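You operate a simulated robot arm through the tools that you are given. There is no shell and no other tool. Be economical: measure what you need, move in short steps, check, and stop when the job is done.

You are at the controls of a simulated robot arm. One attempt, no reset.

JOB
Take the purple carton and leave it on the lower shelf of the packing table. Put the black fork bracket from the inside of the shelf tray in the large carton. Shut the middle blue drawer. Put the silver spacer on top of the silver fork bracket. Take the white roller on the top of the end table and put it away on the narrow shelf of the tall rack. Take the white carton from the top of the end table and leave it on the mat behind the grey box. Take the black angle bracket and leave it in the inside of the purple kit tray. Any order will do. Set down upright: black angle bracket.

It is judged by the outcome, as a careful person would: the job done as asked, and still so three seconds after it is handed in. It fails if anything else is knocked over, pushed out of place, dropped, spilled or broken.

ROBOT AND FRAMES
A 7-joint arm with a two-finger gripper on a trunk, on a base that drives. Base frame: it is fixed to the floor where the robot stands at the start and does not move with it; the origin is under the middle of the robot, x ahead of it, y to its left, z up; the surface under the hand at the start is at about z = 0.78. Units: m, rad, N and s.
With the tool pointing down near the work surface it reaches from about 0.3 to 0.74 m from the robot's upright axis, wherever it stands. Its first joint turns from -2.897 to 2.897 rad. Places, roughly: black angle bracket (6x5x5 cm) [1.9, 7.6, 0.9]; black fork bracket (8x5x4 cm) [1.5, 0.8, 0.5]; inside of the purple kit tray (13x25 cm) [-0.18, 8.28, 0.78]; large carton (34x27x17 cm) [-1.7, 0.6, 0.8]; lower shelf of the packing table [-1.8, 1, 0.2]; mat behind the grey box (20x25 cm) [1.26, 0.48, 0.84]; middle blue drawer [2.3, 0.7, 0.5]; narrow shelf of the tall rack (100x16 cm) [-1.24, 3.84, 1.26]; purple carton [0.5, -0.25, 0.75]; silver fork bracket (8x5x4 cm) [0.8, 2.5, 0.9]; silver spacer (4x4x3 cm) [1, 2.3, 0.9]; white carton [0.75, 2.5, 0.75]; white roller (3x3x12 cm) [1, 2.5, 0.9]. Payload 2.94 kg.
The TCP is the grasp point between the finger pads, 0.03 m short of the fingertips. In the tool frame z runs along the fingers and y along their closing line. The gripper opens to 0.138 m. The gripper's body begins 0.109 m behind the TCP.
Orientation is told as [roll, pitch, yaw] about the base's x, y, z axes, in that order, counted from this pose: with the fingers straight down and closing along the base's y, the tool's x points along the base's -x, its y along +y and its z along -z.

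CONTROLS
- The arm moves only by the tool step_arm. Its argument "plan" is a list of rows, each a list of 3 entries, a list of its own where there are three numbers: the shift along the tool's x, y, z in cm, then the turn, a rotation vector about the tool's x, y, z in degrees, then the finger opening in cm, from 0 to 13.8. In form: [[[x, y, z], [rx, ry, rz], grip], ...]. A call has 1 to 10 rows; each row shifts and turns the commanded pose from where the row before left it, along the tool's axes as they then stand. Rows are played at 5 a second. More than 0.05 m and 0.15 rad between two rows, or a gripper value outside its range, and nothing of the call is played. Where a pose cannot be reached the arm comes as near as it can. A force on the tool above 40 N (or 10 N above the force at the start of the call, whichever is more), or a blocked arm, ends the call early, and 0.2 s more pass. The fingers move at their own pace and stop on an object; they squeeze with about 20 N. The grip force told is the motor's: it shows also when the fingers shut on nothing. Time passes only in rows, and 0.2 s behind the last, so rows that do not move let the fingers close. It gives the time, the measured TCP pose, the force on the tool (base axes), the opening and the grip force at its end, in the units of the frame above (readings bear some noise), with the torque about the TCP (base axes, N m) and any sound that the robot's microphone picked up.
- Cameras (640 x 400 px; columns grow to the right, rows downward): "scene" is now at [-0.0301, 0.0734, 1.4243]; the picture's right is [-0.75, -0.66, 0.00], its down [-0.37, 0.42, -0.83] and it looks along [0.55, -0.62, -0.56] (base axes); focal length 282 px, centre (320, 200). "wrist" rides on the gripper at [0.071, 0.019, -0.146] in the tool frame; the picture's right is [-0.26, 0.97, 0.00], its down [-0.85, -0.23, -0.48] and it looks along [-0.46, -0.12, 0.88] (tool axes); focal length 280 px, centre (320, 200). There is no depth. A picture from a camera that has moved, and an enlarged one, comes with that camera's place and axes in the base frame and with its lens. The place of the scene camera against the robot may be out by one fixed shift of up to 0.025 m in any direction.
- snapshot(camera): a new picture of that camera. It takes no simulated time.
- move_column(by): slides the trunk up (or, below 0, down) by that many m; the arm and the scene camera ride with it, the base frame stays. It gives what a move gives, with no picture.
- base_move(legs): drives the robot by 1 to 6 legs, each [ahead, left, turn to the left] in m, m and rad, along the robot's own axes; the way and the turn of a leg run together, so that a leg with both is an arc; at most 1.5 m and 3.142 rad a leg. The arm and the cameras ride along, it lands a little off, and it stops where it bumps. It gives what a move gives.
- head_to(pan, tilt): turns the head with the scene camera to pan (to the left, within 1.501 rad either way) and tilt (down, from -0.506 to 1.204), counted from straight ahead of the robot. It gives what a move gives.
- zoom(camera, box): a new picture of the part [left, top, right, bottom] of that camera's present view, enlarged. It takes no simulated time.
- sign_off(): hands the job in; it is judged then, once.

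Go step by step. Nothing tells you exact positions but the pictures and the camera data: compare them with the known pose of the tool, close in by small moves and look again before you grip or let go. The budget is 196 turns and 162 pictures, counting those below and the enlarged ones. Unless the task says otherwise, let go and move clear before handing in, and close with one line.

The tools are called after "Request:" by a JSON object that holds its "op" and its "data". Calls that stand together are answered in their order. step_arm: Moves the arm, as the interface text tells. Its arguments: {"type":"object","properties":{"plan":{"type":"array"}},"required":["plan"]} The other tools are called the same way: move_column (by) slides the trunk up or down; base_move (legs) drives the base; head_to (pan, tilt) turns the head that bears the scene camera; snapshot (camera) takes a picture; zoom (camera, box) takes an enlarged picture of a part of a camera's view; sign_off () hands the job in.

At the start:

```text
clock: 0.0
eef_pos: [0.4395, -0.2596, 1.0072]
orientation: [0.0, -0.001, -0.001]
ft_force: [-0.4, -0.8, 0.2]
moment: [-0.02, 0.01, 0.02]
finger_gap: 0.1379
grip_force: 0.1
trunk travel left (down, up): [-0.25, 0.204]
robot x, y, heading: [-0.0003, 0.0015, 0.0]
head pan, tilt: [-0.848, 0.588]
```

scene: 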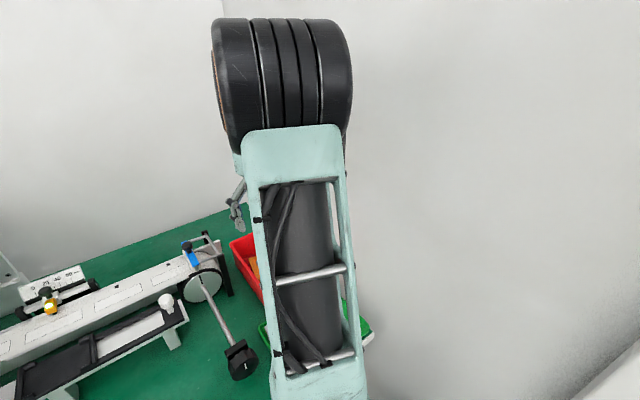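
wrist: 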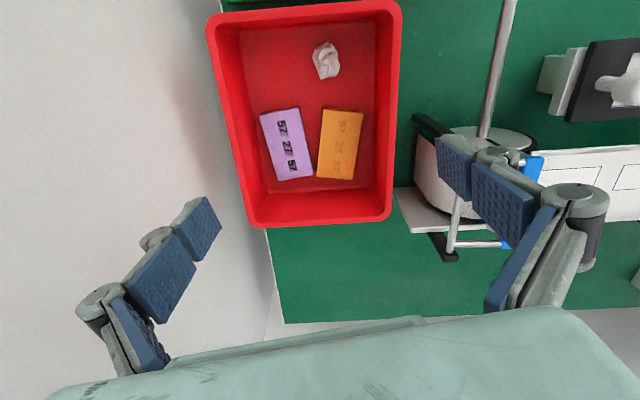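

The wrist view shows a red bin holding the purple and orange cartons. I'll look around first to learn the room.

Request:
{"op": "head_to", "data": {"pan": 0.0, "tilt": 0.5}}

Request:
{"op": "snapshot", "data": {"camera": "scene"}}

Request:
{"op": "head_to", "data": {"pan": 1.4, "tilt": 0.3}}

Request:
{"op": "snapshot", "data": {"camera": "scene"}}

Request:
{"op": "zoom", "data": {"camera": "wrist", "box": [190, 0, 430, 240]}}

```text
clock: 1.2
eef_pos: [0.4403, -0.2588, 1.0071]
orientation: [0.001, -0.001, 0.0]
ft_force: [0.4, 0.1, -0.8]
moment: [0.01, -0.01, 0.03]
finger_gap: 0.1379
grip_force: 0.1
trunk travel left (down, up): [-0.25, 0.204]
robot x, y, heading: [-0.0006, 0.001, -0.001]
head pan, tilt: [0.0, 0.499]
```

```text
159 pictures are left
camera scene: at [0.0022, 0.1399, 1.4323], right [0.0, -1.0, 0.0], down [-0.48, 0.0, -0.88], along [0.88, 0.0, -0.48], focal length 282 px, centre (320, 200)
```

scene: 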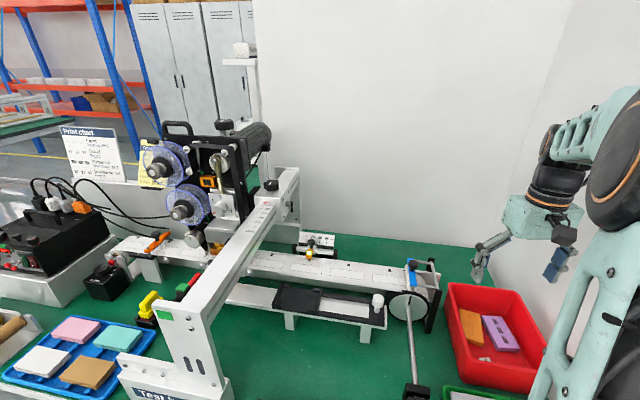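

```text
clock: 2.7
eef_pos: [0.4402, -0.2602, 1.0072]
orientation: [0.001, 0.0, 0.0]
ft_force: [-0.7, -0.1, 0.3]
moment: [0.0, -0.02, 0.01]
finger_gap: 0.1381
grip_force: 0.1
trunk travel left (down, up): [-0.25, 0.204]
robot x, y, heading: [0.0004, 0.0005, 0.0]
head pan, tilt: [1.4, 0.3]
```

```text
158 pictures are left
camera scene: at [-0.0728, 0.232, 1.4507], right [0.99, -0.17, 0.0], down [-0.05, -0.29, -0.96], along [0.16, 0.94, -0.3], focal length 282 px, centre (320, 200)
```

scene: 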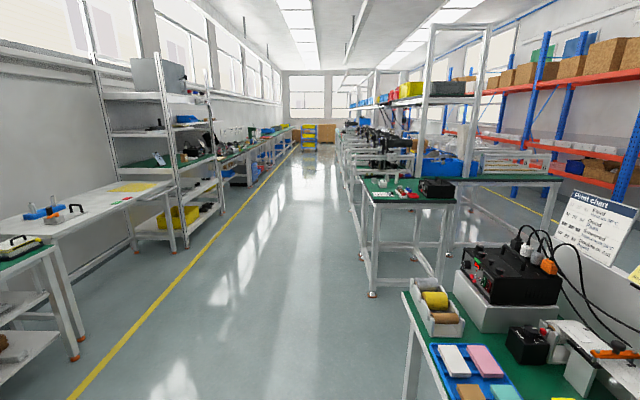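

```text
1.67 times, centred on (310, 120) of wrist
camera zoom: at [0.3693, -0.2402, 1.1534], right [0.26, 0.97, 0.0], down [0.85, -0.23, 0.48], along [0.46, -0.12, -0.88], focal length 467 px, centre (337, 333)
```

zoom: 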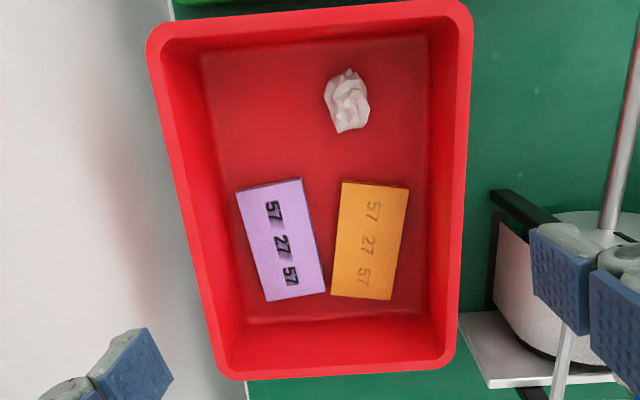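

The bin sits at about x 0.46, y -0.28, and the purple carton is about 9x5 cm, centred near [0.464, -0.308] with its top at about 0.80. I'll swing the fingers to grip it lengthwise, which keeps them clear of the orange carton.

Request:
{"op": "step_arm", "data": {"plan": [[[-2.4, -4.3, 0], [0, 0, 8.5], 11], [[0, 0, 0], [0, 0, 8.5], 11], [[0, 0, 0], [0, 0, 8.5], 11], [[0, 0, 0], [0, 0, 8.5], 11], [[0, 0, 0], [0, 0, 8.5], 11], [[0, 0, 0], [0, 0, 8.5], 11], [[0, 0, 0], [0, 0, 8.5], 11], [[0, 0, 0], [0, 0, 8.5], 11], [[0, 0, 0], [0, 0, 8.5], 11], [[0, 0, 0], [0, 0, 8.5], 11]]}}

Request:
{"op": "step_arm", "data": {"plan": [[[0, 0, 4], [0, 0, 5], 11], [[0, 0, 4], [0, 0, 5], 11], [[0, 0, 0], [0, 0, 0], 11]]}}

Request:
{"op": "snapshot", "data": {"camera": "wrist"}}

```text
clock: 4.9
eef_pos: [0.4633, -0.3021, 1.0086]
orientation: [0.0, -0.002, -1.486]
ft_force: [-0.1, 0.3, 0.2]
moment: [0.01, 0.03, 0.0]
finger_gap: 0.1101
grip_force: 0.0
trunk travel left (down, up): [-0.25, 0.204]
robot x, y, heading: [-0.0017, 0.0017, -0.002]
head pan, tilt: [1.4, 0.3]
```

```text
clock: 5.7
eef_pos: [0.4642, -0.3031, 0.925]
orientation: [-0.001, -0.001, -1.659]
ft_force: [0.9, 0.2, -0.2]
moment: [0.02, -0.03, -0.02]
finger_gap: 0.1102
grip_force: 0.0
trunk travel left (down, up): [-0.25, 0.204]
robot x, y, heading: [0.0024, 0.0025, 0.003]
head pan, tilt: [1.4, 0.3]
```

```text
156 pictures are left
camera wrist: at [0.4895, -0.2342, 1.0727], right [0.94, -0.35, 0.0], down [-0.3, -0.83, 0.48], along [-0.16, -0.45, -0.88], focal length 280 px, centre (320, 200)
```

wrist: 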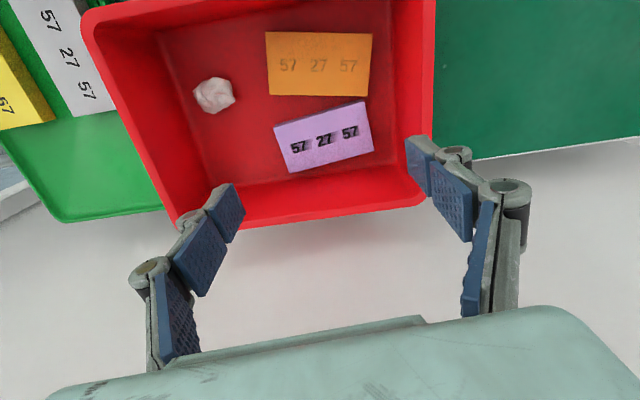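

The carton centre comes out at [0.467, -0.308], consistent with the first estimate. I'll narrow the fingers to 10 cm and go down.

Request:
{"op": "step_arm", "data": {"plan": [[[-0.48, 0.25, 3], [0, 0, 0], 10], [[0, 0, 3], [0, 0, 0], 10], [[0, 0, 2.4], [0, 0, 0], 10], [[0, 0, 1.0], [0, 0, 0], 10], [[0, 0, 0.5], [0, 0, 0], 10], [[0, 0, 0], [0, 0, 0], 10]]}}

Request:
{"op": "snapshot", "data": {"camera": "wrist"}}

```text
clock: 7.1
eef_pos: [0.466, -0.307, 0.8274]
orientation: [0.001, -0.001, -1.658]
ft_force: [0.0, 0.9, -0.4]
moment: [-0.02, 0.02, 0.02]
finger_gap: 0.1
grip_force: 0.0
trunk travel left (down, up): [-0.25, 0.204]
robot x, y, heading: [-0.0008, -0.0013, -0.001]
head pan, tilt: [1.4, 0.3]
```

```text
155 pictures are left
camera wrist: at [0.492, -0.2383, 0.9742], right [0.94, -0.34, 0.0], down [-0.3, -0.83, 0.48], along [-0.16, -0.45, -0.88], focal length 280 px, centre (320, 200)
```

wrist: 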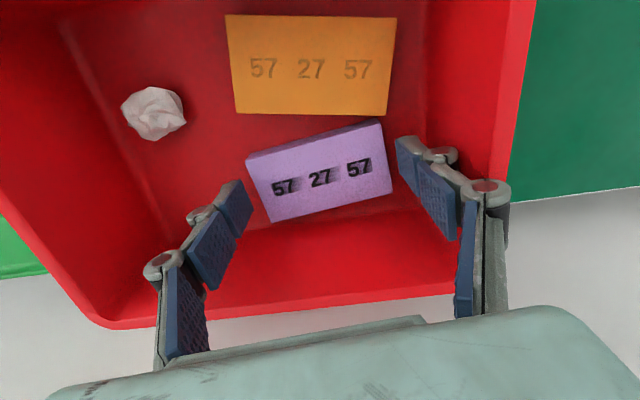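

The fingers straddle the carton well. I'll go down about 1 cm more and close.

Request:
{"op": "step_arm", "data": {"plan": [[[0, 0, 0.5], [0, 0, 0], 10], [[0, 0, 0.4], [0, 0, 0], 10], [[0, 0, 0], [0, 0, 0], 8], [[0, 0, 0], [0, 0, 0], 7], [[0, 0, 0], [0, 0, 0], 7], [[0, 0, 0], [0, 0, 0], 7], [[0, 0, 0], [0, 0, 0], 7]]}}

Request:
{"op": "snapshot", "data": {"camera": "wrist"}}

```text
clock: 8.7
eef_pos: [0.468, -0.3092, 0.8189]
orientation: [0.001, -0.001, -1.661]
ft_force: [0.2, 0.1, 0.8]
moment: [0.0, 0.0, -0.01]
finger_gap: 0.089
grip_force: 20.3
trunk travel left (down, up): [-0.25, 0.204]
robot x, y, heading: [0.0021, -0.0044, -0.001]
head pan, tilt: [1.4, 0.3]
```

```text
154 pictures are left
camera wrist: at [0.4918, -0.2388, 0.9652], right [0.94, -0.35, 0.0], down [-0.3, -0.83, 0.48], along [-0.16, -0.45, -0.88], focal length 280 px, centre (320, 200)
```

wrist: 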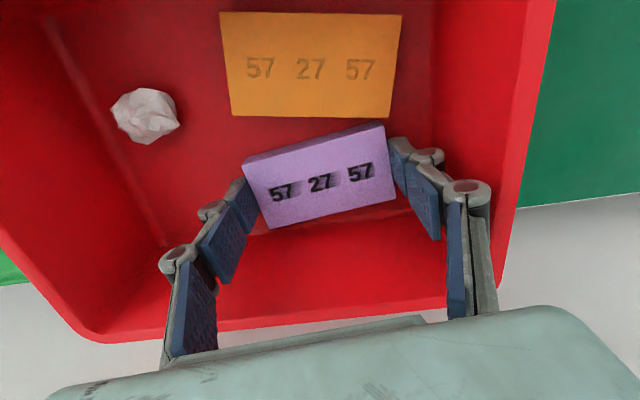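

Gripped at 8.9 cm. I'll lift, back off from the table and turn left towards the packing table to look.

Request:
{"op": "step_arm", "data": {"plan": [[[0, 0, -4], [0, 0, 0], 7], [[0, 0, -4.5], [0, 0, 0], 7], [[0, 0, -4.5], [0, 0, 0], 7], [[0, 0, -4.5], [0, 0, 0], 7], [[0, 0, -4.5], [0, 0, 0], 7]]}}

Request:
{"op": "base_move", "data": {"legs": [[-0.5, 0.0, 0.0], [0.0, 0.3, 1.571]]}}

Request:
{"op": "head_to", "data": {"pan": 1.2, "tilt": 0.5}}

Request:
{"op": "snapshot", "data": {"camera": "scene"}}

Request:
{"op": "head_to", "data": {"pan": -1.0, "tilt": 0.3}}

Request:
{"op": "snapshot", "data": {"camera": "scene"}}

```text
clock: 9.9
eef_pos: [0.4663, -0.3062, 1.0398]
orientation: [0.001, 0.0, -1.658]
ft_force: [-0.1, -0.1, 0.0]
moment: [0.01, 0.03, -0.01]
finger_gap: 0.07
grip_force: 0.0
trunk travel left (down, up): [-0.25, 0.204]
robot x, y, heading: [-0.0037, -0.0034, -0.001]
head pan, tilt: [1.4, 0.3]
```

```text
clock: 13.0
eef_pos: [-0.0247, -0.2506, 1.0402]
orientation: [0.0, 0.0, -1.656]
ft_force: [0.0, 0.0, -0.6]
moment: [-0.01, -0.01, -0.04]
finger_gap: 0.07
grip_force: 0.1
trunk travel left (down, up): [-0.25, 0.204]
robot x, y, heading: [-0.4896, 0.0506, 0.005]
head pan, tilt: [1.4, 0.3]
stopped in leg 1: the robot was blocked; the commanded pose is now the measured one
```

```text
clock: 13.7
eef_pos: [-0.0236, -0.2521, 1.0395]
orientation: [0.0, 0.001, -1.654]
ft_force: [0.2, 0.0, -0.6]
moment: [0.02, -0.02, 0.01]
finger_gap: 0.0701
grip_force: 0.0
trunk travel left (down, up): [-0.25, 0.204]
robot x, y, heading: [-0.4916, 0.0534, 0.004]
head pan, tilt: [1.201, 0.499]
```

```text
153 pictures are left
camera scene: at [-0.5472, 0.2793, 1.4324], right [0.93, -0.36, 0.0], down [-0.17, -0.45, -0.88], along [0.31, 0.82, -0.48], focal length 282 px, centre (320, 200)
```

scene: 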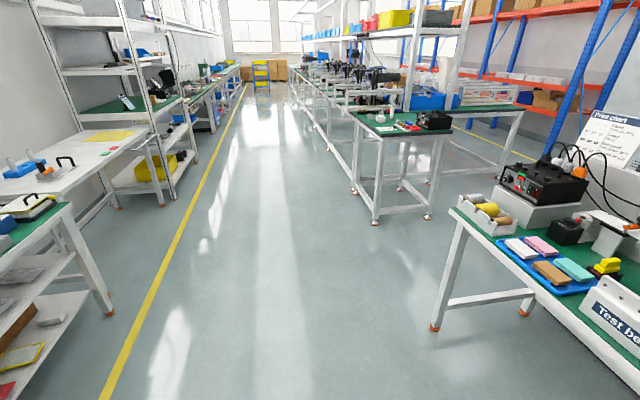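

```text
clock: 15.8
eef_pos: [-0.0243, -0.251, 1.0404]
orientation: [0.001, -0.001, -1.655]
ft_force: [-0.1, 1.0, -0.2]
moment: [0.0, -0.01, -0.02]
finger_gap: 0.07
grip_force: 0.0
trunk travel left (down, up): [-0.25, 0.204]
robot x, y, heading: [-0.4909, 0.0555, 0.002]
head pan, tilt: [-1.0, 0.3]
```

```text
152 pictures are left
camera scene: at [-0.5292, 0.116, 1.4507], right [-0.84, -0.54, 0.0], down [-0.16, 0.25, -0.96], along [0.52, -0.8, -0.3], focal length 282 px, centre (320, 200)
```

scene: 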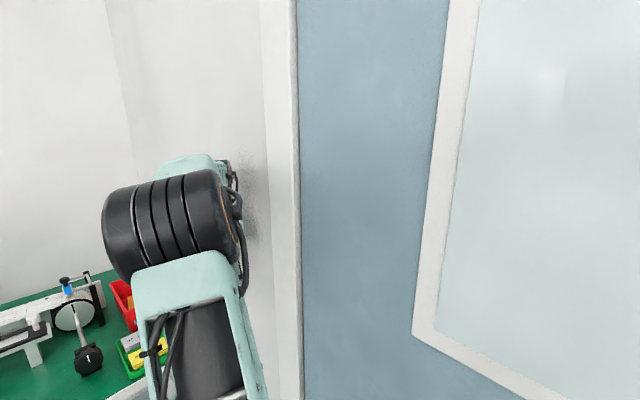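

The fingers read 7 cm with no force, so the carton slipped on the lift. I'll go back and look in the bin.

Request:
{"op": "base_move", "data": {"legs": [[0.48, 0.0, 0.0]]}}

Request:
{"op": "head_to", "data": {"pan": 0.0, "tilt": 0.5}}

Request:
{"op": "snapshot", "data": {"camera": "wrist"}}

Request:
{"op": "snapshot", "data": {"camera": "scene"}}

```text
clock: 18.7
eef_pos: [0.4567, -0.2461, 1.0396]
orientation: [-0.001, -0.002, -1.651]
ft_force: [-0.1, -1.0, -0.4]
moment: [-0.01, -0.01, -0.01]
finger_gap: 0.0698
grip_force: 0.1
trunk travel left (down, up): [-0.25, 0.204]
robot x, y, heading: [-0.0082, 0.0597, 0.007]
head pan, tilt: [-1.0, 0.3]
```

```text
clock: 19.9
eef_pos: [0.4576, -0.2456, 1.0398]
orientation: [0.001, -0.001, -1.651]
ft_force: [0.4, 0.3, -0.4]
moment: [-0.03, 0.01, 0.04]
finger_gap: 0.0699
grip_force: 0.0
trunk travel left (down, up): [-0.25, 0.204]
robot x, y, heading: [-0.0117, 0.0557, 0.011]
head pan, tilt: [0.0, 0.499]
```

```text
151 pictures are left
camera wrist: at [0.4824, -0.1769, 1.1863], right [0.94, -0.34, 0.0], down [-0.3, -0.83, 0.48], along [-0.16, -0.45, -0.88], focal length 280 px, centre (320, 200)
```

wrist: 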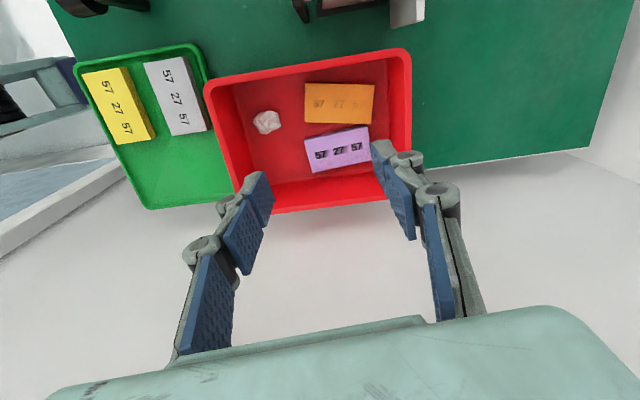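

```text
150 pictures are left
camera scene: at [-0.009, 0.1971, 1.4324], right [0.01, -1.0, 0.0], down [-0.48, 0.0, -0.88], along [0.88, 0.01, -0.48], focal length 282 px, centre (320, 200)
```

scene: 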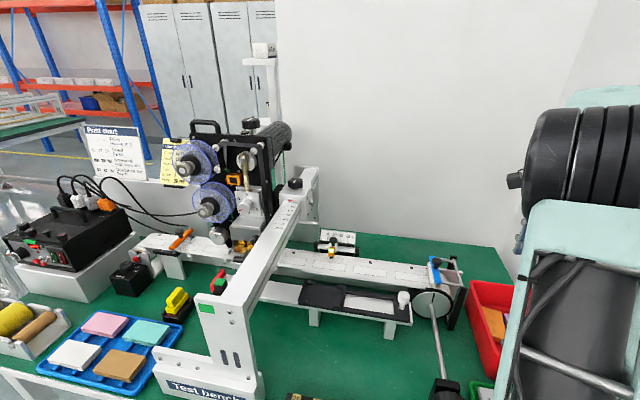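

The carton is still in the bin at about [0.465, -0.304]. I'll re-grip it deeper and lift slowly.

Request:
{"op": "step_arm", "data": {"plan": [[[-3, 0.6, 0], [0, 0, 3], 10], [[-2.8, 0.6, 0], [0, 0, 0], 10], [[0, 0, 4.5], [0, 0, 0], 10], [[0, 0, 4.5], [0, 0, 0], 10], [[0, 0, 4.5], [0, 0, 0], 10], [[0, 0, 4.5], [0, 0, 0], 10], [[0, 0, 1.5], [0, 0, 0], 10], [[0, 0, 0], [0, 0, 0], 10]]}}

Request:
{"op": "snapshot", "data": {"camera": "wrist"}}

```text
clock: 21.7
eef_pos: [0.4632, -0.3044, 0.8445]
orientation: [0.001, -0.001, -1.703]
ft_force: [-0.3, 0.2, -0.4]
moment: [0.03, 0.01, 0.02]
finger_gap: 0.1
grip_force: 0.1
trunk travel left (down, up): [-0.25, 0.204]
robot x, y, heading: [-0.0112, 0.0582, 0.007]
head pan, tilt: [0.0, 0.499]
```

```text
149 pictures are left
camera wrist: at [0.4919, -0.2375, 0.9916], right [0.92, -0.39, 0.0], down [-0.34, -0.81, 0.48], along [-0.18, -0.44, -0.88], focal length 280 px, centre (320, 200)
```

wrist: 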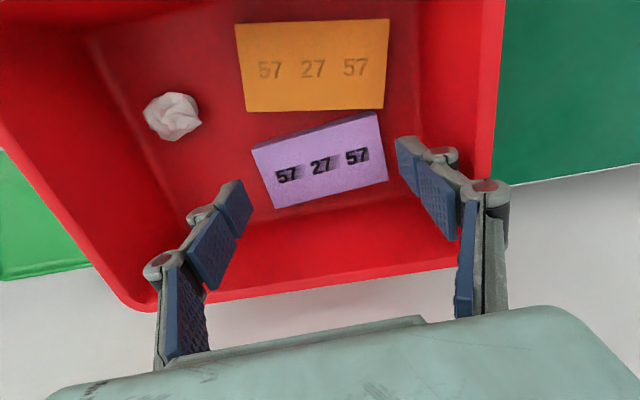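

Aligned. I'll go down in small steps until there's contact or z is about 0.81.

Request:
{"op": "step_arm", "data": {"plan": [[[0.15, 0.25, 1.5], [0, 0, 0], 10], [[0, 0, 1.2], [0, 0, 0], 10], [[0, 0, 0.3], [0, 0, 0], 10], [[0, 0, 0.3], [0, 0, 0], 10], [[0, 0, 0.3], [0, 0, 0], 10], [[0, 0, 0.2], [0, 0, 0], 10]]}}

```text
clock: 23.1
eef_pos: [0.4658, -0.305, 0.8083]
orientation: [0.002, -0.003, -1.702]
ft_force: [-1.2, 0.0, 6.5]
moment: [0.05, 0.22, 0.03]
finger_gap: 0.1019
grip_force: 1.2
trunk travel left (down, up): [-0.25, 0.204]
robot x, y, heading: [-0.0127, 0.0577, 0.007]
head pan, tilt: [0.0, 0.499]
```

Slight contact with the floor of the bin. I'll close hard now and lift slowly.

Request:
{"op": "step_arm", "data": {"plan": [[[0, 0, -0.2], [0, 0, 0], 8], [[0, 0, 0], [0, 0, 0], 5], [[0, 0, 0], [0, 0, 0], 5], [[0, 0, 0], [0, 0, 0], 5], [[0, 0, 0], [0, 0, 0], 5], [[0, 0, -0.5], [0, 0, 0], 5], [[0, 0, -0.5], [0, 0, 0], 5], [[0, 0, -0.8], [0, 0, 0], 5], [[0, 0, -1], [0, 0, 0], 5], [[0, 0, -1], [0, 0, 0], 5]]}}

Request:
{"op": "snapshot", "data": {"camera": "wrist"}}

```text
clock: 25.3
eef_pos: [0.4657, -0.3036, 0.847]
orientation: [0.0, -0.001, -1.702]
ft_force: [-0.5, -0.2, -0.6]
moment: [0.0, 0.01, 0.0]
finger_gap: 0.0886
grip_force: 20.3
trunk travel left (down, up): [-0.25, 0.204]
robot x, y, heading: [-0.0113, 0.0576, 0.011]
head pan, tilt: [0.0, 0.499]
```

```text
148 pictures are left
camera wrist: at [0.4945, -0.2359, 0.9926], right [0.92, -0.39, 0.0], down [-0.34, -0.81, 0.48], along [-0.18, -0.44, -0.88], focal length 280 px, centre (320, 200)
```

wrist: 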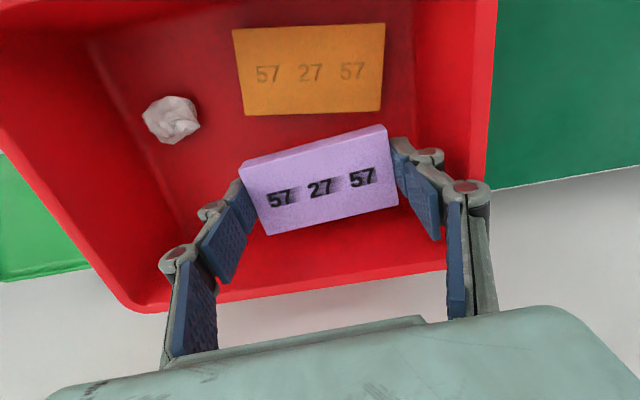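

Held. I'll lift slowly to clear the rim, then back off with some left drift to stay away from the wall.

Request:
{"op": "step_arm", "data": {"plan": [[[0, 0, -1.5], [0, 0, 0], 5], [[0, 0, -2], [0, 0, 0], 5], [[0, 0, -2], [0, 0, 0], 5], [[0, 0, -2], [0, 0, 0], 5], [[0, 0, -2], [0, 0, 0], 5], [[0, 0, -2], [0, 0, 0], 5], [[0, 0, -2], [0, 0, 0], 5], [[0, 0, -2], [0, 0, 0], 5]]}}

Request:
{"op": "base_move", "data": {"legs": [[-0.35, 0.08, 0.0], [-0.3, 0.3, 0.0], [0.0, 0.0, 1.571]]}}

Request:
{"op": "head_to", "data": {"pan": 1.2, "tilt": 0.5}}

Request:
{"op": "snapshot", "data": {"camera": "scene"}}

```text
clock: 27.1
eef_pos: [0.466, -0.3049, 1.0024]
orientation: [0.001, -0.001, -1.703]
ft_force: [-0.9, -0.2, -0.4]
moment: [0.0, 0.01, 0.02]
finger_gap: 0.0887
grip_force: 20.0
trunk travel left (down, up): [-0.25, 0.204]
robot x, y, heading: [-0.0104, 0.0559, 0.012]
head pan, tilt: [0.0, 0.499]
```

```text
clock: 36.1
eef_pos: [-0.3074, 0.9123, 1.0016]
orientation: [0.001, 0.0, -0.12]
ft_force: [-0.1, 0.3, 0.5]
moment: [0.0, -0.01, 0.0]
finger_gap: 0.0886
grip_force: 19.9
trunk travel left (down, up): [-0.25, 0.204]
robot x, y, heading: [-0.6625, 0.4321, 1.591]
head pan, tilt: [0.0, 0.499]
```

```text
clock: 37.5
eef_pos: [-0.3071, 0.9108, 1.0022]
orientation: [-0.002, 0.001, -0.121]
ft_force: [0.0, 0.4, -0.5]
moment: [-0.01, 0.0, 0.01]
finger_gap: 0.0884
grip_force: 20.1
trunk travel left (down, up): [-0.25, 0.204]
robot x, y, heading: [-0.6627, 0.4329, 1.588]
head pan, tilt: [1.201, 0.499]
```

```text
147 pictures are left
camera scene: at [-0.8905, 0.3849, 1.4323], right [0.34, 0.94, 0.0], down [0.45, -0.17, -0.88], along [-0.82, 0.3, -0.48], focal length 282 px, centre (320, 200)
```

scene: 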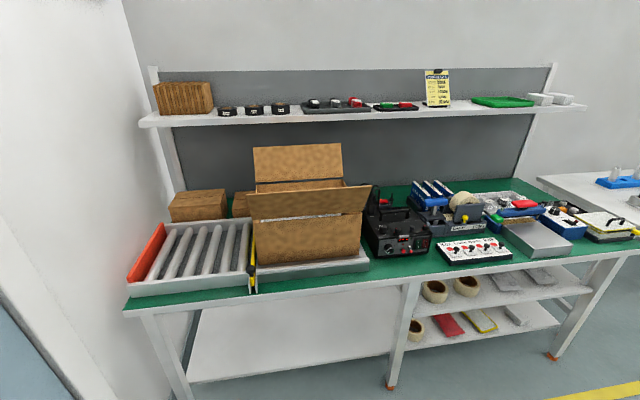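

The lower shelf's left part is empty, at z about 0.2, with its front edge near x = -1.6 under the table top edge at about -1.49. I'll turn to face the table and bring the closing line parallel to its front.

Request:
{"op": "base_move", "data": {"legs": [[0.15, 0.0, 0.0], [0.0, 0.0, 1.55]]}}

Request:
{"op": "step_arm", "data": {"plan": [[[0, 0, 0], [0, 0, -8.5], 5], [[0, 0, 0], [0, 0, -8.5], 5], [[0, 0, 0], [0, 0, -8.5], 5], [[0, 0, 0], [0, 0, -8.5], 5], [[0, 0, 0], [0, 0, -8.5], 5], [[0, 0, 0], [0, 0, -8.5], 5], [[0, 0, 0], [0, 0, -8.5], 5], [[0, 0, 0], [0, 0, -8.5], 5], [[0, 0, 0], [0, 0, -8.5], 5], [[0, 0, 0], [0, 0, -8.5], 5]]}}

Request:
{"op": "head_to", "data": {"pan": 0.0, "tilt": 0.7}}

Request:
{"op": "snapshot", "data": {"camera": "scene"}}

```text
clock: 42.6
eef_pos: [-1.1353, 0.9501, 1.0021]
orientation: [0.0, 0.0, 1.417]
ft_force: [-0.2, -0.3, -0.8]
moment: [0.03, 0.0, -0.02]
finger_gap: 0.0889
grip_force: 20.2
trunk travel left (down, up): [-0.25, 0.204]
robot x, y, heading: [-0.6658, 0.5776, 3.123]
head pan, tilt: [1.201, 0.499]
```

```text
clock: 44.8
eef_pos: [-1.1341, 0.95, 1.0019]
orientation: [0.001, -0.001, 2.903]
ft_force: [-1.0, -0.2, 0.7]
moment: [-0.03, 0.02, -0.01]
finger_gap: 0.0886
grip_force: 20.1
trunk travel left (down, up): [-0.25, 0.204]
robot x, y, heading: [-0.6653, 0.576, 3.126]
head pan, tilt: [1.201, 0.499]
```

```text
clock: 46.2
eef_pos: [-1.1336, 0.9502, 1.0012]
orientation: [0.001, -0.001, 2.9]
ft_force: [-0.2, 0.2, 0.0]
moment: [-0.03, -0.01, 0.01]
finger_gap: 0.0885
grip_force: 19.9
trunk travel left (down, up): [-0.25, 0.204]
robot x, y, heading: [-0.6641, 0.58, 3.128]
head pan, tilt: [0.0, 0.7]
```

```text
146 pictures are left
camera scene: at [-0.6813, 0.4488, 1.4146], right [0.01, 1.0, 0.0], down [0.64, -0.01, -0.77], along [-0.76, 0.01, -0.64], focal length 282 px, centre (320, 200)
```

scene: 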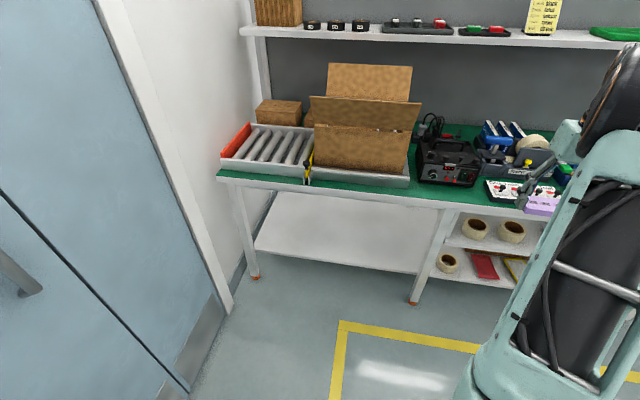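

The view confirms it. I'll finish the yaw and bring the hand in front of the robot.

Request:
{"op": "step_arm", "data": {"plan": [[[0, 0, 0], [0, 0, -6.9], 5], [[0, 0, 0], [0, 0, -6.9], 5], [[0, 4.7, 0], [0, 0, 0], 5], [[0, 4.7, 0], [0, 0, 0], 5], [[0, 4.7, 0], [0, 0, 0], 5], [[0, 4.7, 0], [0, 0, 0], 5], [[0, 4.7, 0], [0, 0, 0], 5], [[0, 4.7, 0], [0, 0, 0], 5], [[0, 4.7, 0], [0, 0, 0], 5], [[0, 4.7, 0], [0, 0, 0], 5]]}}

Request:
{"op": "move_column", "data": {"by": -0.25}}

Request:
{"op": "step_arm", "data": {"plan": [[[0, 0, 4.5], [0, 7, 0], 5], [[0, 0, 4.5], [0, 7, 0], 5], [[0, 0, 4.5], [0, 7, 0], 5], [[0, 0, 4.5], [0, 7, 0], 5], [[0, 0, 4.5], [0, 7, 0], 5]]}}

```text
clock: 48.4
eef_pos: [-1.135, 0.5735, 1.0014]
orientation: [0.002, 0.0, 3.141]
ft_force: [0.3, 0.5, -0.3]
moment: [0.01, 0.01, 0.03]
finger_gap: 0.0887
grip_force: 19.9
trunk travel left (down, up): [-0.25, 0.204]
robot x, y, heading: [-0.6681, 0.5757, 3.129]
head pan, tilt: [0.0, 0.7]
```

```text
clock: 51.0
eef_pos: [-1.1352, 0.5732, 0.7512]
orientation: [-0.001, 0.0, -3.142]
ft_force: [0.7, -0.4, 0.0]
moment: [0.0, 0.0, 0.01]
finger_gap: 0.0888
grip_force: 20.1
trunk travel left (down, up): [0.0, 0.454]
robot x, y, heading: [-0.6626, 0.5759, 3.127]
head pan, tilt: [0.0, 0.7]
```

```text
clock: 52.2
eef_pos: [-1.0809, 0.5739, 0.5338]
orientation: [0.001, 0.612, -3.142]
ft_force: [0.3, -0.3, -0.5]
moment: [0.02, 0.04, 0.0]
finger_gap: 0.0887
grip_force: 19.4
trunk travel left (down, up): [0.0, 0.454]
robot x, y, heading: [-0.6656, 0.5799, 3.13]
head pan, tilt: [0.0, 0.7]
```

That tilted the wrong way (towards the robot). I'll reverse the tilt to point the fingers forward.

Request:
{"op": "step_arm", "data": {"plan": [[[0, 0, 0], [0, -7.2, 0], 5], [[0, 0, 0], [0, -7.2, 0], 5], [[0, 0, 0], [0, -7.2, 0], 5], [[0, 0, 0], [0, -7.2, 0], 5], [[0, 0, 0], [0, -7.2, 0], 5], [[0, 0, 0], [0, -7.2, 0], 5], [[0, 0, 0], [0, -7.2, 0], 5], [[0, 0, 0], [0, -7.2, 0], 5], [[0, 0, 0], [0, -7.2, 0], 5], [[0, 0, 0], [0, -7.2, 0], 5]]}}

Request:
{"op": "step_arm", "data": {"plan": [[[0, 0, 4.5], [0, 0, 0], 5], [[0, 0, 4.5], [0, 0, 0], 5], [[0, 0, 4.5], [0, 0, 0], 5], [[0, 0, 4.5], [0, 0, 0], 5], [[0, 0, 4.5], [0, 0, 0], 5], [[0, 0, 4.5], [0, 0, 0], 5]]}}

Request:
{"op": "snapshot", "data": {"camera": "scene"}}

Request:
{"op": "snapshot", "data": {"camera": "wrist"}}

```text
clock: 54.4
eef_pos: [-1.1261, 0.5732, 0.5331]
orientation: [-0.001, -0.647, -3.14]
ft_force: [0.6, -0.3, 0.1]
moment: [0.01, 0.0, -0.01]
finger_gap: 0.0886
grip_force: 20.0
out of reach, approached as far as the arm can: row 9, 10
trunk travel left (down, up): [0.0, 0.454]
robot x, y, heading: [-0.6662, 0.5818, 3.124]
head pan, tilt: [0.0, 0.7]
```

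```text
clock: 55.8
eef_pos: [-1.2888, 0.5725, 0.3181]
orientation: [0.0, -0.648, 3.142]
ft_force: [-0.9, 0.7, 0.1]
moment: [0.01, -0.04, 0.0]
finger_gap: 0.0886
grip_force: 19.8
trunk travel left (down, up): [0.0, 0.454]
robot x, y, heading: [-0.6634, 0.5792, 3.127]
head pan, tilt: [0.0, 0.7]
```

```text
145 pictures are left
camera scene: at [-0.6811, 0.4489, 1.1647], right [0.01, 1.0, 0.0], down [0.64, -0.01, -0.77], along [-0.77, 0.01, -0.64], focal length 282 px, centre (320, 200)
```

scene: 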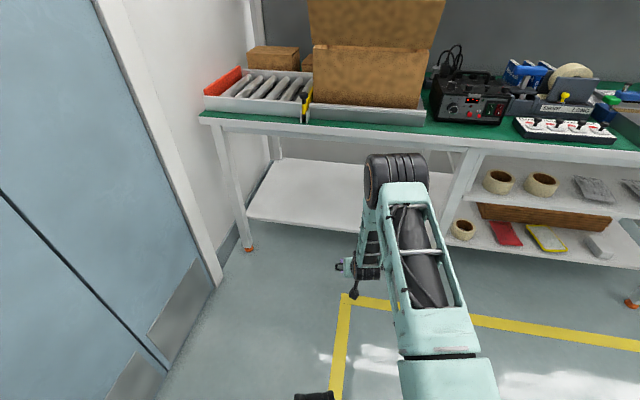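

```text
144 pictures are left
camera wrist: at [-1.1447, 0.5532, 0.3916], right [-0.21, -0.97, 0.16], down [-0.39, 0.23, 0.89], along [-0.9, 0.12, -0.42], focal length 280 px, centre (320, 200)
```

wrist: 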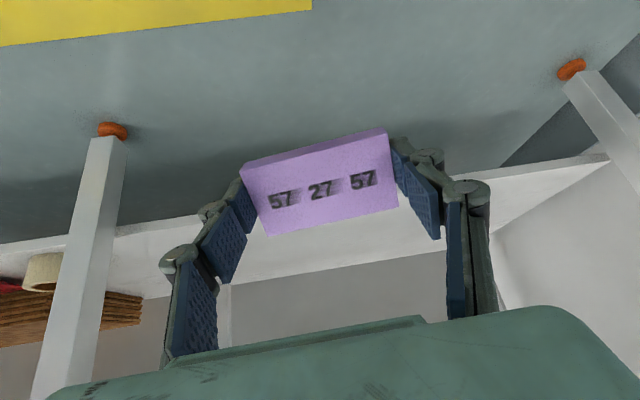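

Good, the arm can take this pose. I'll zoom to fix the height and front edge of the shelf.

Request:
{"op": "zoom", "data": {"camera": "wrist", "box": [420, 120, 640, 260]}}

Request:
{"op": "zoom", "data": {"camera": "scene", "box": [190, 120, 390, 260]}}

```text
2.86 times, centred on (530, 190) of wrist
camera zoom: at [-1.1447, 0.5532, 0.3916], right [-0.21, -0.97, 0.16], down [-0.39, 0.23, 0.89], along [-0.9, 0.12, -0.42], focal length 801 px, centre (-280, 229)
```

zoom: 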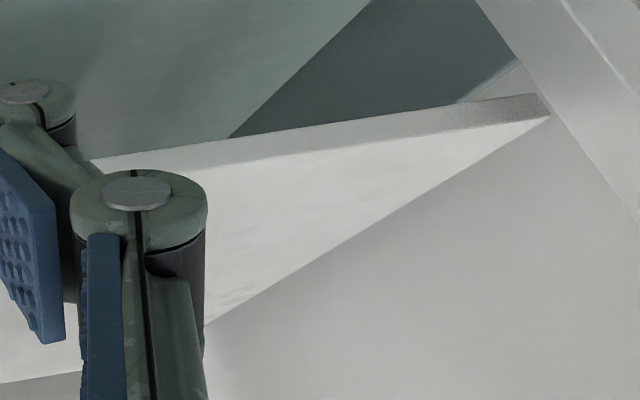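

```text
2.86 times, centred on (290, 190) of scene
camera zoom: at [-0.6811, 0.4489, 1.1647], right [0.01, 1.0, 0.0], down [0.64, -0.01, -0.77], along [-0.77, 0.01, -0.64], focal length 805 px, centre (406, 229)
```

zoom: 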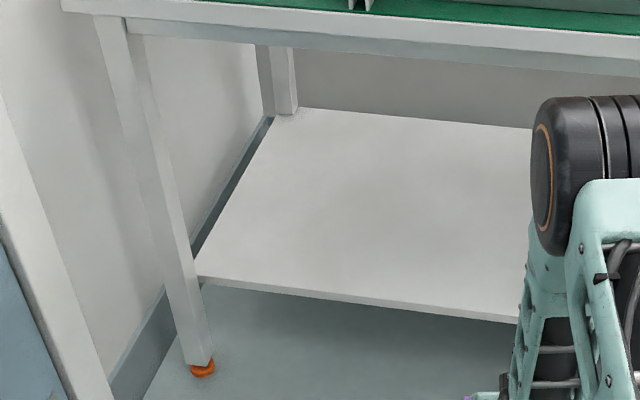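

The shelf top is at about z = 0.21, and the table is turned by about 0.2 rad to my frame. I'll align the heading and drive the held carton in over the shelf at a height with about 6 cm of clearance.

Request:
{"op": "base_move", "data": {"legs": [[0.0, 0.0, -0.2], [0.0, 0.096, 0.0], [0.25, 0.0, 0.0]]}}

Request:
{"op": "snapshot", "data": {"camera": "wrist"}}

Request:
{"op": "snapshot", "data": {"camera": "scene"}}

```text
clock: 59.5
eef_pos: [-1.5414, 0.6576, 0.317]
orientation: [-0.002, -0.646, 2.938]
ft_force: [-0.2, -1.0, -0.5]
moment: [0.01, -0.02, -0.02]
finger_gap: 0.0882
grip_force: 20.5
trunk travel left (down, up): [0.0, 0.454]
robot x, y, heading: [-0.9306, 0.538, 2.921]
head pan, tilt: [0.0, 0.7]
```

```text
141 pictures are left
camera wrist: at [-1.4041, 0.6104, 0.3918], right [-0.4, -0.9, 0.16], down [-0.34, 0.3, 0.89], along [-0.85, 0.3, -0.43], focal length 280 px, centre (320, 200)
```

wrist: 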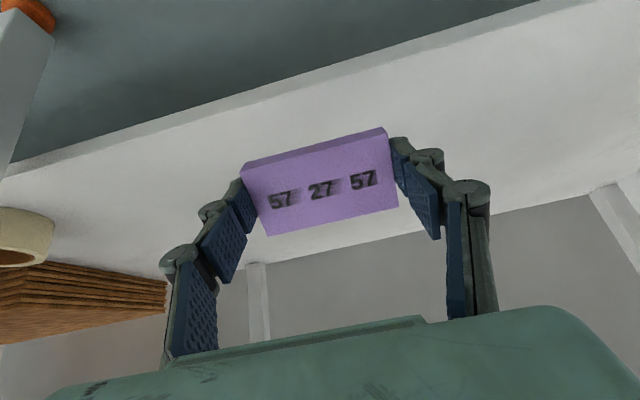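

```text
140 pictures are left
camera scene: at [-0.9732, 0.4127, 1.1646], right [0.22, 0.98, 0.0], down [0.63, -0.14, -0.76], along [-0.75, 0.17, -0.64], focal length 282 px, centre (320, 200)
```

scene: 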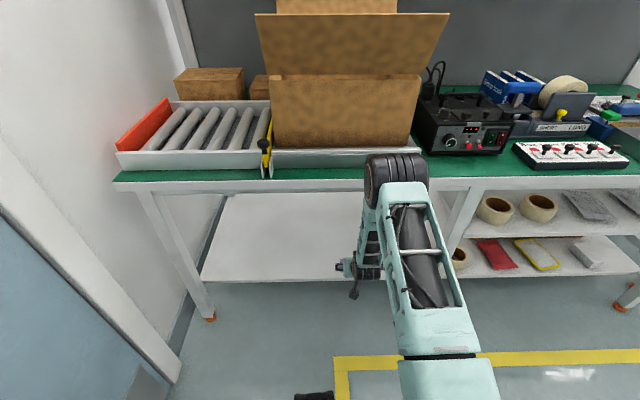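

The shelf edge is at about x = -1.566 here, so I need 10 cm more inwards. I'll extend with the arm rather than the base, because the elbow is near the table edge.

Request:
{"op": "step_arm", "data": {"plan": [[[-2, 0, 1.5], [0, 0, 0], 5], [[-2, 0, 1.5], [0, 0, 0], 5], [[-2, 0, 1.5], [0, 0, 0], 5], [[-2, 0, 1.5], [0, 0, 0], 5]]}}

Request:
{"op": "snapshot", "data": {"camera": "wrist"}}

Request:
{"op": "snapshot", "data": {"camera": "scene"}}

```text
clock: 60.5
eef_pos: [-1.6411, 0.6788, 0.3175]
orientation: [0.0, -0.645, 2.938]
ft_force: [0.2, 0.8, 0.3]
moment: [-0.03, 0.02, 0.01]
finger_gap: 0.0887
grip_force: 19.9
trunk travel left (down, up): [0.0, 0.454]
robot x, y, heading: [-0.9255, 0.542, 2.919]
head pan, tilt: [0.0, 0.7]
```

```text
139 pictures are left
camera wrist: at [-1.5021, 0.6308, 0.3917], right [-0.4, -0.9, 0.16], down [-0.34, 0.3, 0.89], along [-0.85, 0.3, -0.43], focal length 280 px, centre (320, 200)
```

wrist: 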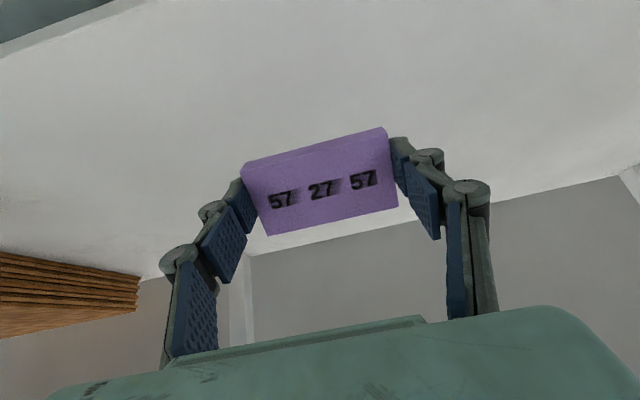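

```text
138 pictures are left
camera scene: at [-0.9732, 0.4127, 1.1646], right [0.22, 0.98, 0.0], down [0.63, -0.14, -0.76], along [-0.75, 0.17, -0.64], focal length 282 px, centre (320, 200)
```

scene: 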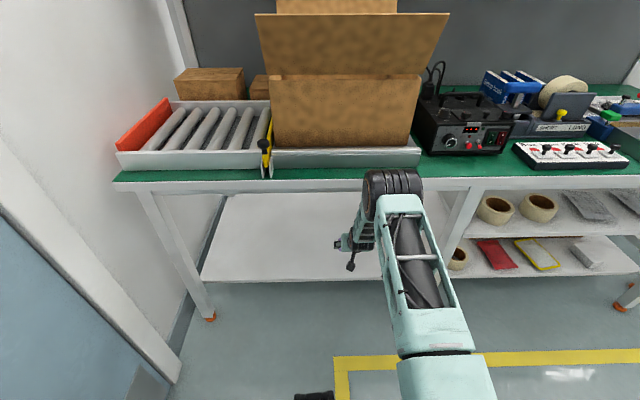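

The carton is over the shelf. I'll lower it, watching the force.

Request:
{"op": "step_arm", "data": {"plan": [[[1.2, 0, 1.6], [0, 0, 0], 5], [[1.2, 0, 1.6], [0, 0, 0], 5], [[0.6, 0, 0.8], [0, 0, 0], 5], [[0, 0, 0], [0, 0, 0], 5]]}}

Request:
{"op": "snapshot", "data": {"camera": "wrist"}}

```text
clock: 61.5
eef_pos: [-1.6396, 0.6784, 0.2681]
orientation: [0.0, -0.646, 2.936]
ft_force: [-0.3, -0.4, -0.8]
moment: [-0.01, -0.01, -0.02]
finger_gap: 0.0884
grip_force: 20.0
trunk travel left (down, up): [0.0, 0.454]
robot x, y, heading: [-0.9284, 0.5371, 2.927]
head pan, tilt: [0.0, 0.7]
```

```text
137 pictures are left
camera wrist: at [-1.502, 0.6302, 0.3419], right [-0.4, -0.9, 0.16], down [-0.34, 0.3, 0.89], along [-0.85, 0.3, -0.43], focal length 280 px, centre (320, 200)
```

wrist: 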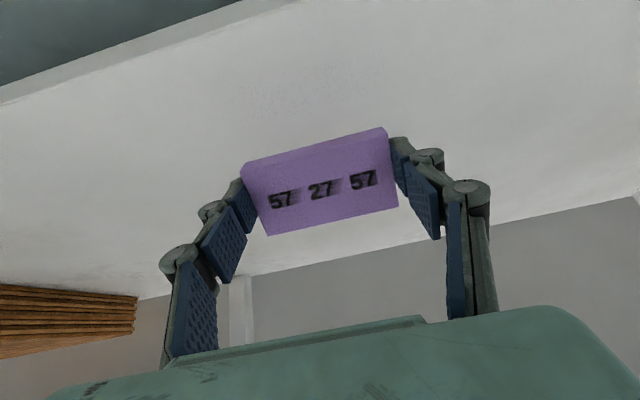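

Request:
{"op": "step_arm", "data": {"plan": [[[0.36, 0, 0.48], [0, 0, 0], 5], [[0.24, 0, 0.32], [0, 0, 0], 5], [[0.24, 0, 0.32], [0, 0, 0], 5], [[0.24, 0, 0.32], [0, 0, 0], 5], [[0.24, 0, 0.32], [0, 0, 0], 5]]}}

```text
clock: 62.7
eef_pos: [-1.6395, 0.6792, 0.2453]
orientation: [0.0, -0.645, 2.938]
ft_force: [0.1, 0.5, -0.3]
moment: [-0.01, 0.0, 0.01]
finger_gap: 0.0885
grip_force: 20.0
trunk travel left (down, up): [0.0, 0.454]
robot x, y, heading: [-0.9297, 0.5388, 2.927]
head pan, tilt: [0.0, 0.7]
```

Request:
{"op": "step_arm", "data": {"plan": [[[0.18, 0, 0.24], [0, 0, 0], 5], [[0.18, 0, 0.24], [0, 0, 0], 5], [[0.18, 0, 0.24], [0, 0, 0], 5], [[0.18, 0, 0.24], [0, 0, 0], 5], [[0.18, 0, 0.24], [0, 0, 0], 5]]}}

Request:
{"op": "snapshot", "data": {"camera": "wrist"}}

```text
clock: 63.9
eef_pos: [-1.6387, 0.6788, 0.2293]
orientation: [0.001, -0.646, 2.938]
ft_force: [-0.3, 0.3, 0.2]
moment: [0.0, -0.06, 0.04]
finger_gap: 0.0886
grip_force: 19.9
trunk travel left (down, up): [0.0, 0.454]
robot x, y, heading: [-0.9281, 0.5394, 2.925]
head pan, tilt: [0.0, 0.7]
```

```text
136 pictures are left
camera wrist: at [-1.5024, 0.6307, 0.3047], right [-0.4, -0.9, 0.16], down [-0.34, 0.3, 0.89], along [-0.85, 0.3, -0.43], focal length 280 px, centre (320, 200)
```

wrist: 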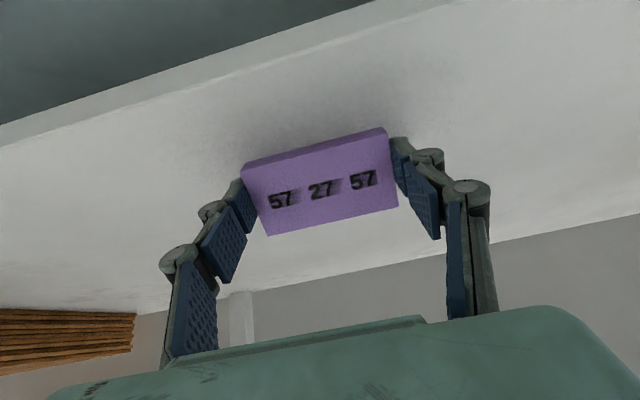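

Request:
{"op": "step_arm", "data": {"plan": [[[0.18, 0, 0.24], [0, 0, 0], 5], [[0.18, 0, 0.24], [0, 0, 0], 5], [[0.18, 0, 0.24], [0, 0, 0], 5], [[0.18, 0, 0.24], [0, 0, 0], 5], [[0.18, 0, 0.24], [0, 0, 0], 5]]}}

Request:
{"op": "snapshot", "data": {"camera": "wrist"}}

```text
clock: 65.1
eef_pos: [-1.6426, 0.6784, 0.2186]
orientation: [0.001, -0.653, 2.936]
ft_force: [2.5, -0.3, 16.1]
moment: [-0.03, -0.08, -0.01]
finger_gap: 0.089
grip_force: 19.8
trunk travel left (down, up): [0.0, 0.454]
robot x, y, heading: [-0.9298, 0.538, 2.926]
head pan, tilt: [0.0, 0.7]
```

```text
135 pictures are left
camera wrist: at [-1.5044, 0.6311, 0.2928], right [-0.4, -0.9, 0.16], down [-0.33, 0.3, 0.89], along [-0.86, 0.3, -0.42], focal length 280 px, centre (320, 200)
```

wrist: 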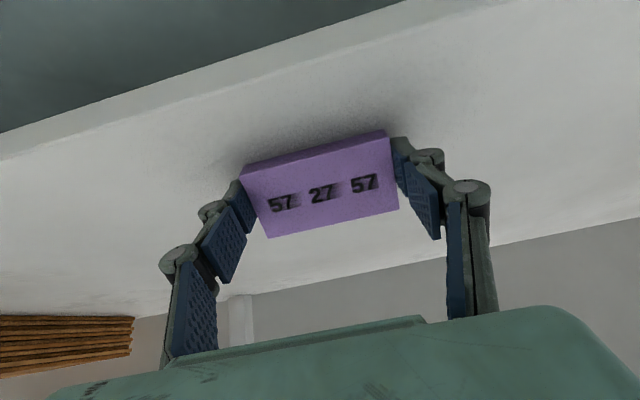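

Contact. I'll ease off slightly and open gently.

Request:
{"op": "step_arm", "data": {"plan": [[[-0.2, 0, -0.25], [0, 0, 0], 5], [[0, 0, 0], [0, 0, 0], 9.3], [[0, 0, 0], [0, 0, 0], 9.8], [[0, 0, 0], [0, 0, 0], 11], [[0, 0, 0], [0, 0, 0], 12]]}}

Request:
{"op": "snapshot", "data": {"camera": "wrist"}}

```text
clock: 66.3
eef_pos: [-1.6392, 0.678, 0.2196]
orientation: [0.001, -0.646, 2.936]
ft_force: [-0.5, 0.2, -0.7]
moment: [0.0, 0.02, 0.01]
finger_gap: 0.1203
grip_force: 0.0
trunk travel left (down, up): [0.0, 0.454]
robot x, y, heading: [-0.9265, 0.5386, 2.922]
head pan, tilt: [0.0, 0.7]
```

```text
134 pictures are left
camera wrist: at [-1.5025, 0.6306, 0.2933], right [-0.4, -0.9, 0.16], down [-0.34, 0.3, 0.89], along [-0.85, 0.3, -0.43], focal length 280 px, centre (320, 200)
```

wrist: 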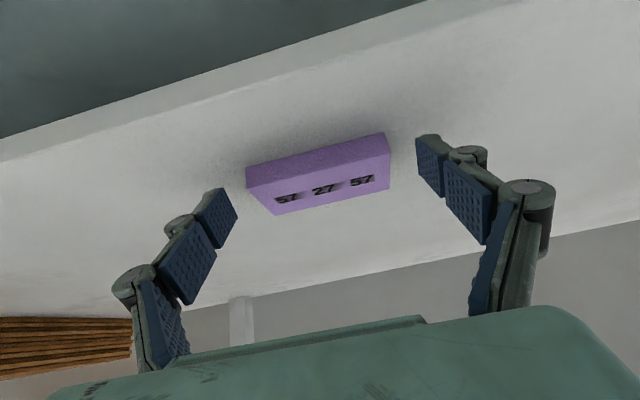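

The purple carton lies flat on the lower shelf. I'll withdraw along the tool axis, back off and take in the passage to the other side of the first table.

Request:
{"op": "step_arm", "data": {"plan": [[[0, 0, -4], [0, 0, 0], 12], [[0, 0, -4.5], [0, 0, 0], 12], [[0, 0, -4.5], [0, 0, 0], 12], [[0, 0, -4.5], [0, 0, 0], 12], [[2, 0, -4], [0, 0, 0], 12], [[2, 0, -4], [0, 0, 0], 12]]}}

Request:
{"op": "base_move", "data": {"legs": [[-0.35, 0.0, 0.0]]}}

Request:
{"op": "snapshot", "data": {"camera": "wrist"}}

Request:
{"op": "move_column", "data": {"by": 0.4}}

```text
clock: 67.7
eef_pos: [-1.4589, 0.6401, 0.3984]
orientation: [0.001, -0.646, 2.938]
ft_force: [-0.5, 0.1, -0.4]
moment: [-0.02, 0.05, -0.01]
finger_gap: 0.1203
grip_force: 0.1
trunk travel left (down, up): [0.0, 0.454]
robot x, y, heading: [-0.9311, 0.5399, 2.926]
head pan, tilt: [0.0, 0.7]
```

```text
clock: 70.0
eef_pos: [-1.1179, 0.5653, 0.3982]
orientation: [0.001, -0.644, 2.935]
ft_force: [0.0, -0.6, -0.3]
moment: [0.0, 0.01, -0.03]
finger_gap: 0.1199
grip_force: 0.1
trunk travel left (down, up): [0.0, 0.454]
robot x, y, heading: [-0.5897, 0.4663, 2.919]
head pan, tilt: [0.0, 0.7]
```

```text
133 pictures are left
camera wrist: at [-0.9795, 0.5177, 0.4721], right [-0.4, -0.9, 0.16], down [-0.34, 0.31, 0.89], along [-0.85, 0.31, -0.43], focal length 280 px, centre (320, 200)
```

wrist: 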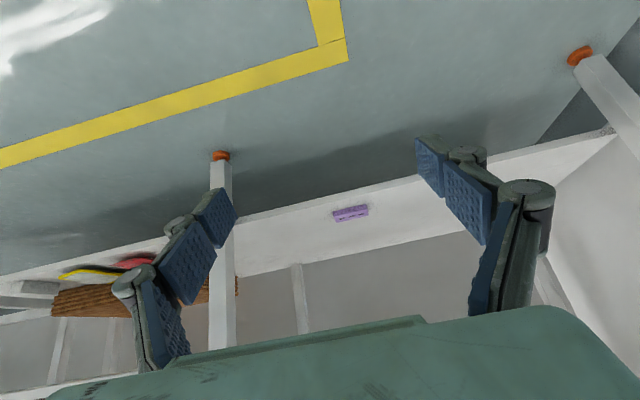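

```text
clock: 73.8
eef_pos: [-1.1168, 0.5658, 0.7977]
orientation: [0.0, -0.647, 2.934]
ft_force: [0.2, -0.9, 0.4]
moment: [0.02, 0.0, 0.02]
finger_gap: 0.12
grip_force: 0.0
trunk travel left (down, up): [-0.4, 0.054]
robot x, y, heading: [-0.5853, 0.4617, 2.924]
head pan, tilt: [0.0, 0.7]
```

Purple carton done. Now a quick look at the large carton from the raised camera, then on to the end table.

Request:
{"op": "move_column", "data": {"by": 0.05}}

Request:
{"op": "head_to", "data": {"pan": 0.0, "tilt": 0.5}}

Request:
{"op": "snapshot", "data": {"camera": "scene"}}

Request:
{"op": "base_move", "data": {"legs": [[0.0, 0.0, -1.354], [0.0, -0.3, -0.785], [0.9, 0.0, 0.0]]}}

Request:
{"op": "snapshot", "data": {"camera": "scene"}}

```text
clock: 74.7
eef_pos: [-1.1158, 0.5667, 0.8482]
orientation: [-0.002, -0.646, 2.936]
ft_force: [0.6, -0.7, 0.6]
moment: [0.02, -0.03, 0.03]
finger_gap: 0.1201
grip_force: 0.1
trunk travel left (down, up): [-0.45, 0.004]
robot x, y, heading: [-0.5911, 0.4611, 2.926]
head pan, tilt: [0.0, 0.7]
```

```text
clock: 75.4
eef_pos: [-1.1173, 0.5654, 0.8477]
orientation: [0.0, -0.646, 2.934]
ft_force: [0.3, 0.4, 0.8]
moment: [0.01, -0.03, 0.01]
finger_gap: 0.1201
grip_force: 0.0
trunk travel left (down, up): [-0.45, 0.004]
robot x, y, heading: [-0.5898, 0.4619, 2.921]
head pan, tilt: [0.0, 0.499]
```

```text
132 pictures are left
camera scene: at [-0.6378, 0.338, 1.6323], right [0.22, 0.98, 0.0], down [0.47, -0.1, -0.88], along [-0.86, 0.19, -0.48], focal length 282 px, centre (320, 200)
```

scene: 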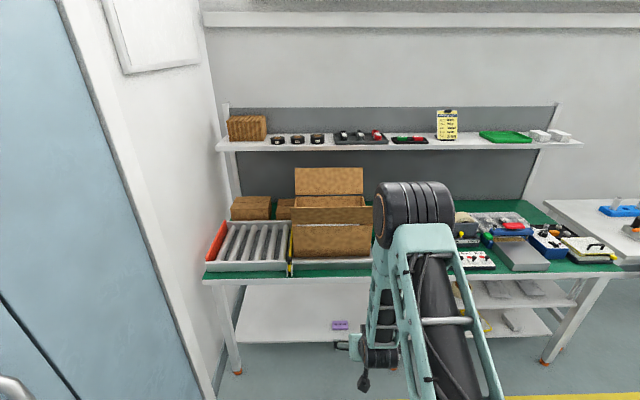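

```text
clock: 85.2
eef_pos: [0.5257, 1.2428, 0.8515]
orientation: [-0.014, -0.653, 0.803]
ft_force: [0.8, -0.4, -0.7]
moment: [0.0, -0.02, 0.0]
finger_gap: 0.1202
grip_force: 0.1
trunk travel left (down, up): [-0.45, 0.004]
robot x, y, heading: [0.1616, 0.856, 0.779]
head pan, tilt: [0.0, 0.499]
stopped in leg 3: the robot was blocked; the commanded pose is now the measured one
```

```text
131 pictures are left
camera scene: at [0.0493, 0.9636, 1.6317], right [0.7, -0.71, 0.01], down [-0.33, -0.34, -0.88], along [0.63, 0.62, -0.47], focal length 282 px, centre (320, 200)
```

scene: 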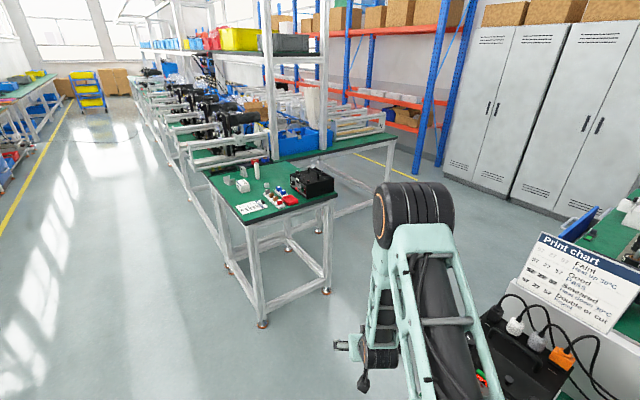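

I was blocked near the corner of the first table. I'll back off and check that nothing was disturbed.

Request:
{"op": "base_move", "data": {"legs": [[-0.25, 0.1, 0.0]]}}

Request:
{"op": "head_to", "data": {"pan": -0.7, "tilt": 0.6}}

Request:
{"op": "snapshot", "data": {"camera": "scene"}}

```text
clock: 87.1
eef_pos: [0.2875, 1.136, 0.8475]
orientation: [0.0, -0.646, 0.794]
ft_force: [0.3, 0.5, 0.7]
moment: [-0.02, 0.0, 0.01]
finger_gap: 0.1201
grip_force: 0.1
trunk travel left (down, up): [-0.45, 0.004]
robot x, y, heading: [-0.0828, 0.7483, 0.784]
head pan, tilt: [0.0, 0.499]
```

```text
clock: 88.2
eef_pos: [0.2887, 1.137, 0.8469]
orientation: [-0.002, -0.645, 0.797]
ft_force: [-0.8, 0.2, 0.2]
moment: [0.02, 0.01, -0.02]
finger_gap: 0.1201
grip_force: 0.2
trunk travel left (down, up): [-0.45, 0.004]
robot x, y, heading: [-0.0803, 0.7492, 0.776]
head pan, tilt: [-0.7, 0.6]
```

```text
130 pictures are left
camera scene: at [-0.1549, 0.7992, 1.6233], right [0.08, -1.0, 0.0], down [-0.56, -0.05, -0.83], along [0.82, 0.07, -0.56], focal length 282 px, centre (320, 200)
```

scene: 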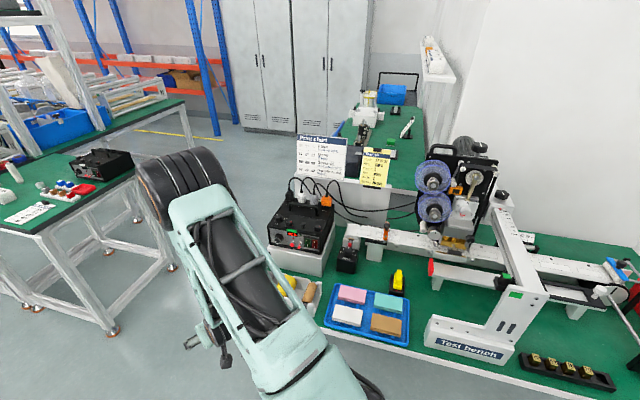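

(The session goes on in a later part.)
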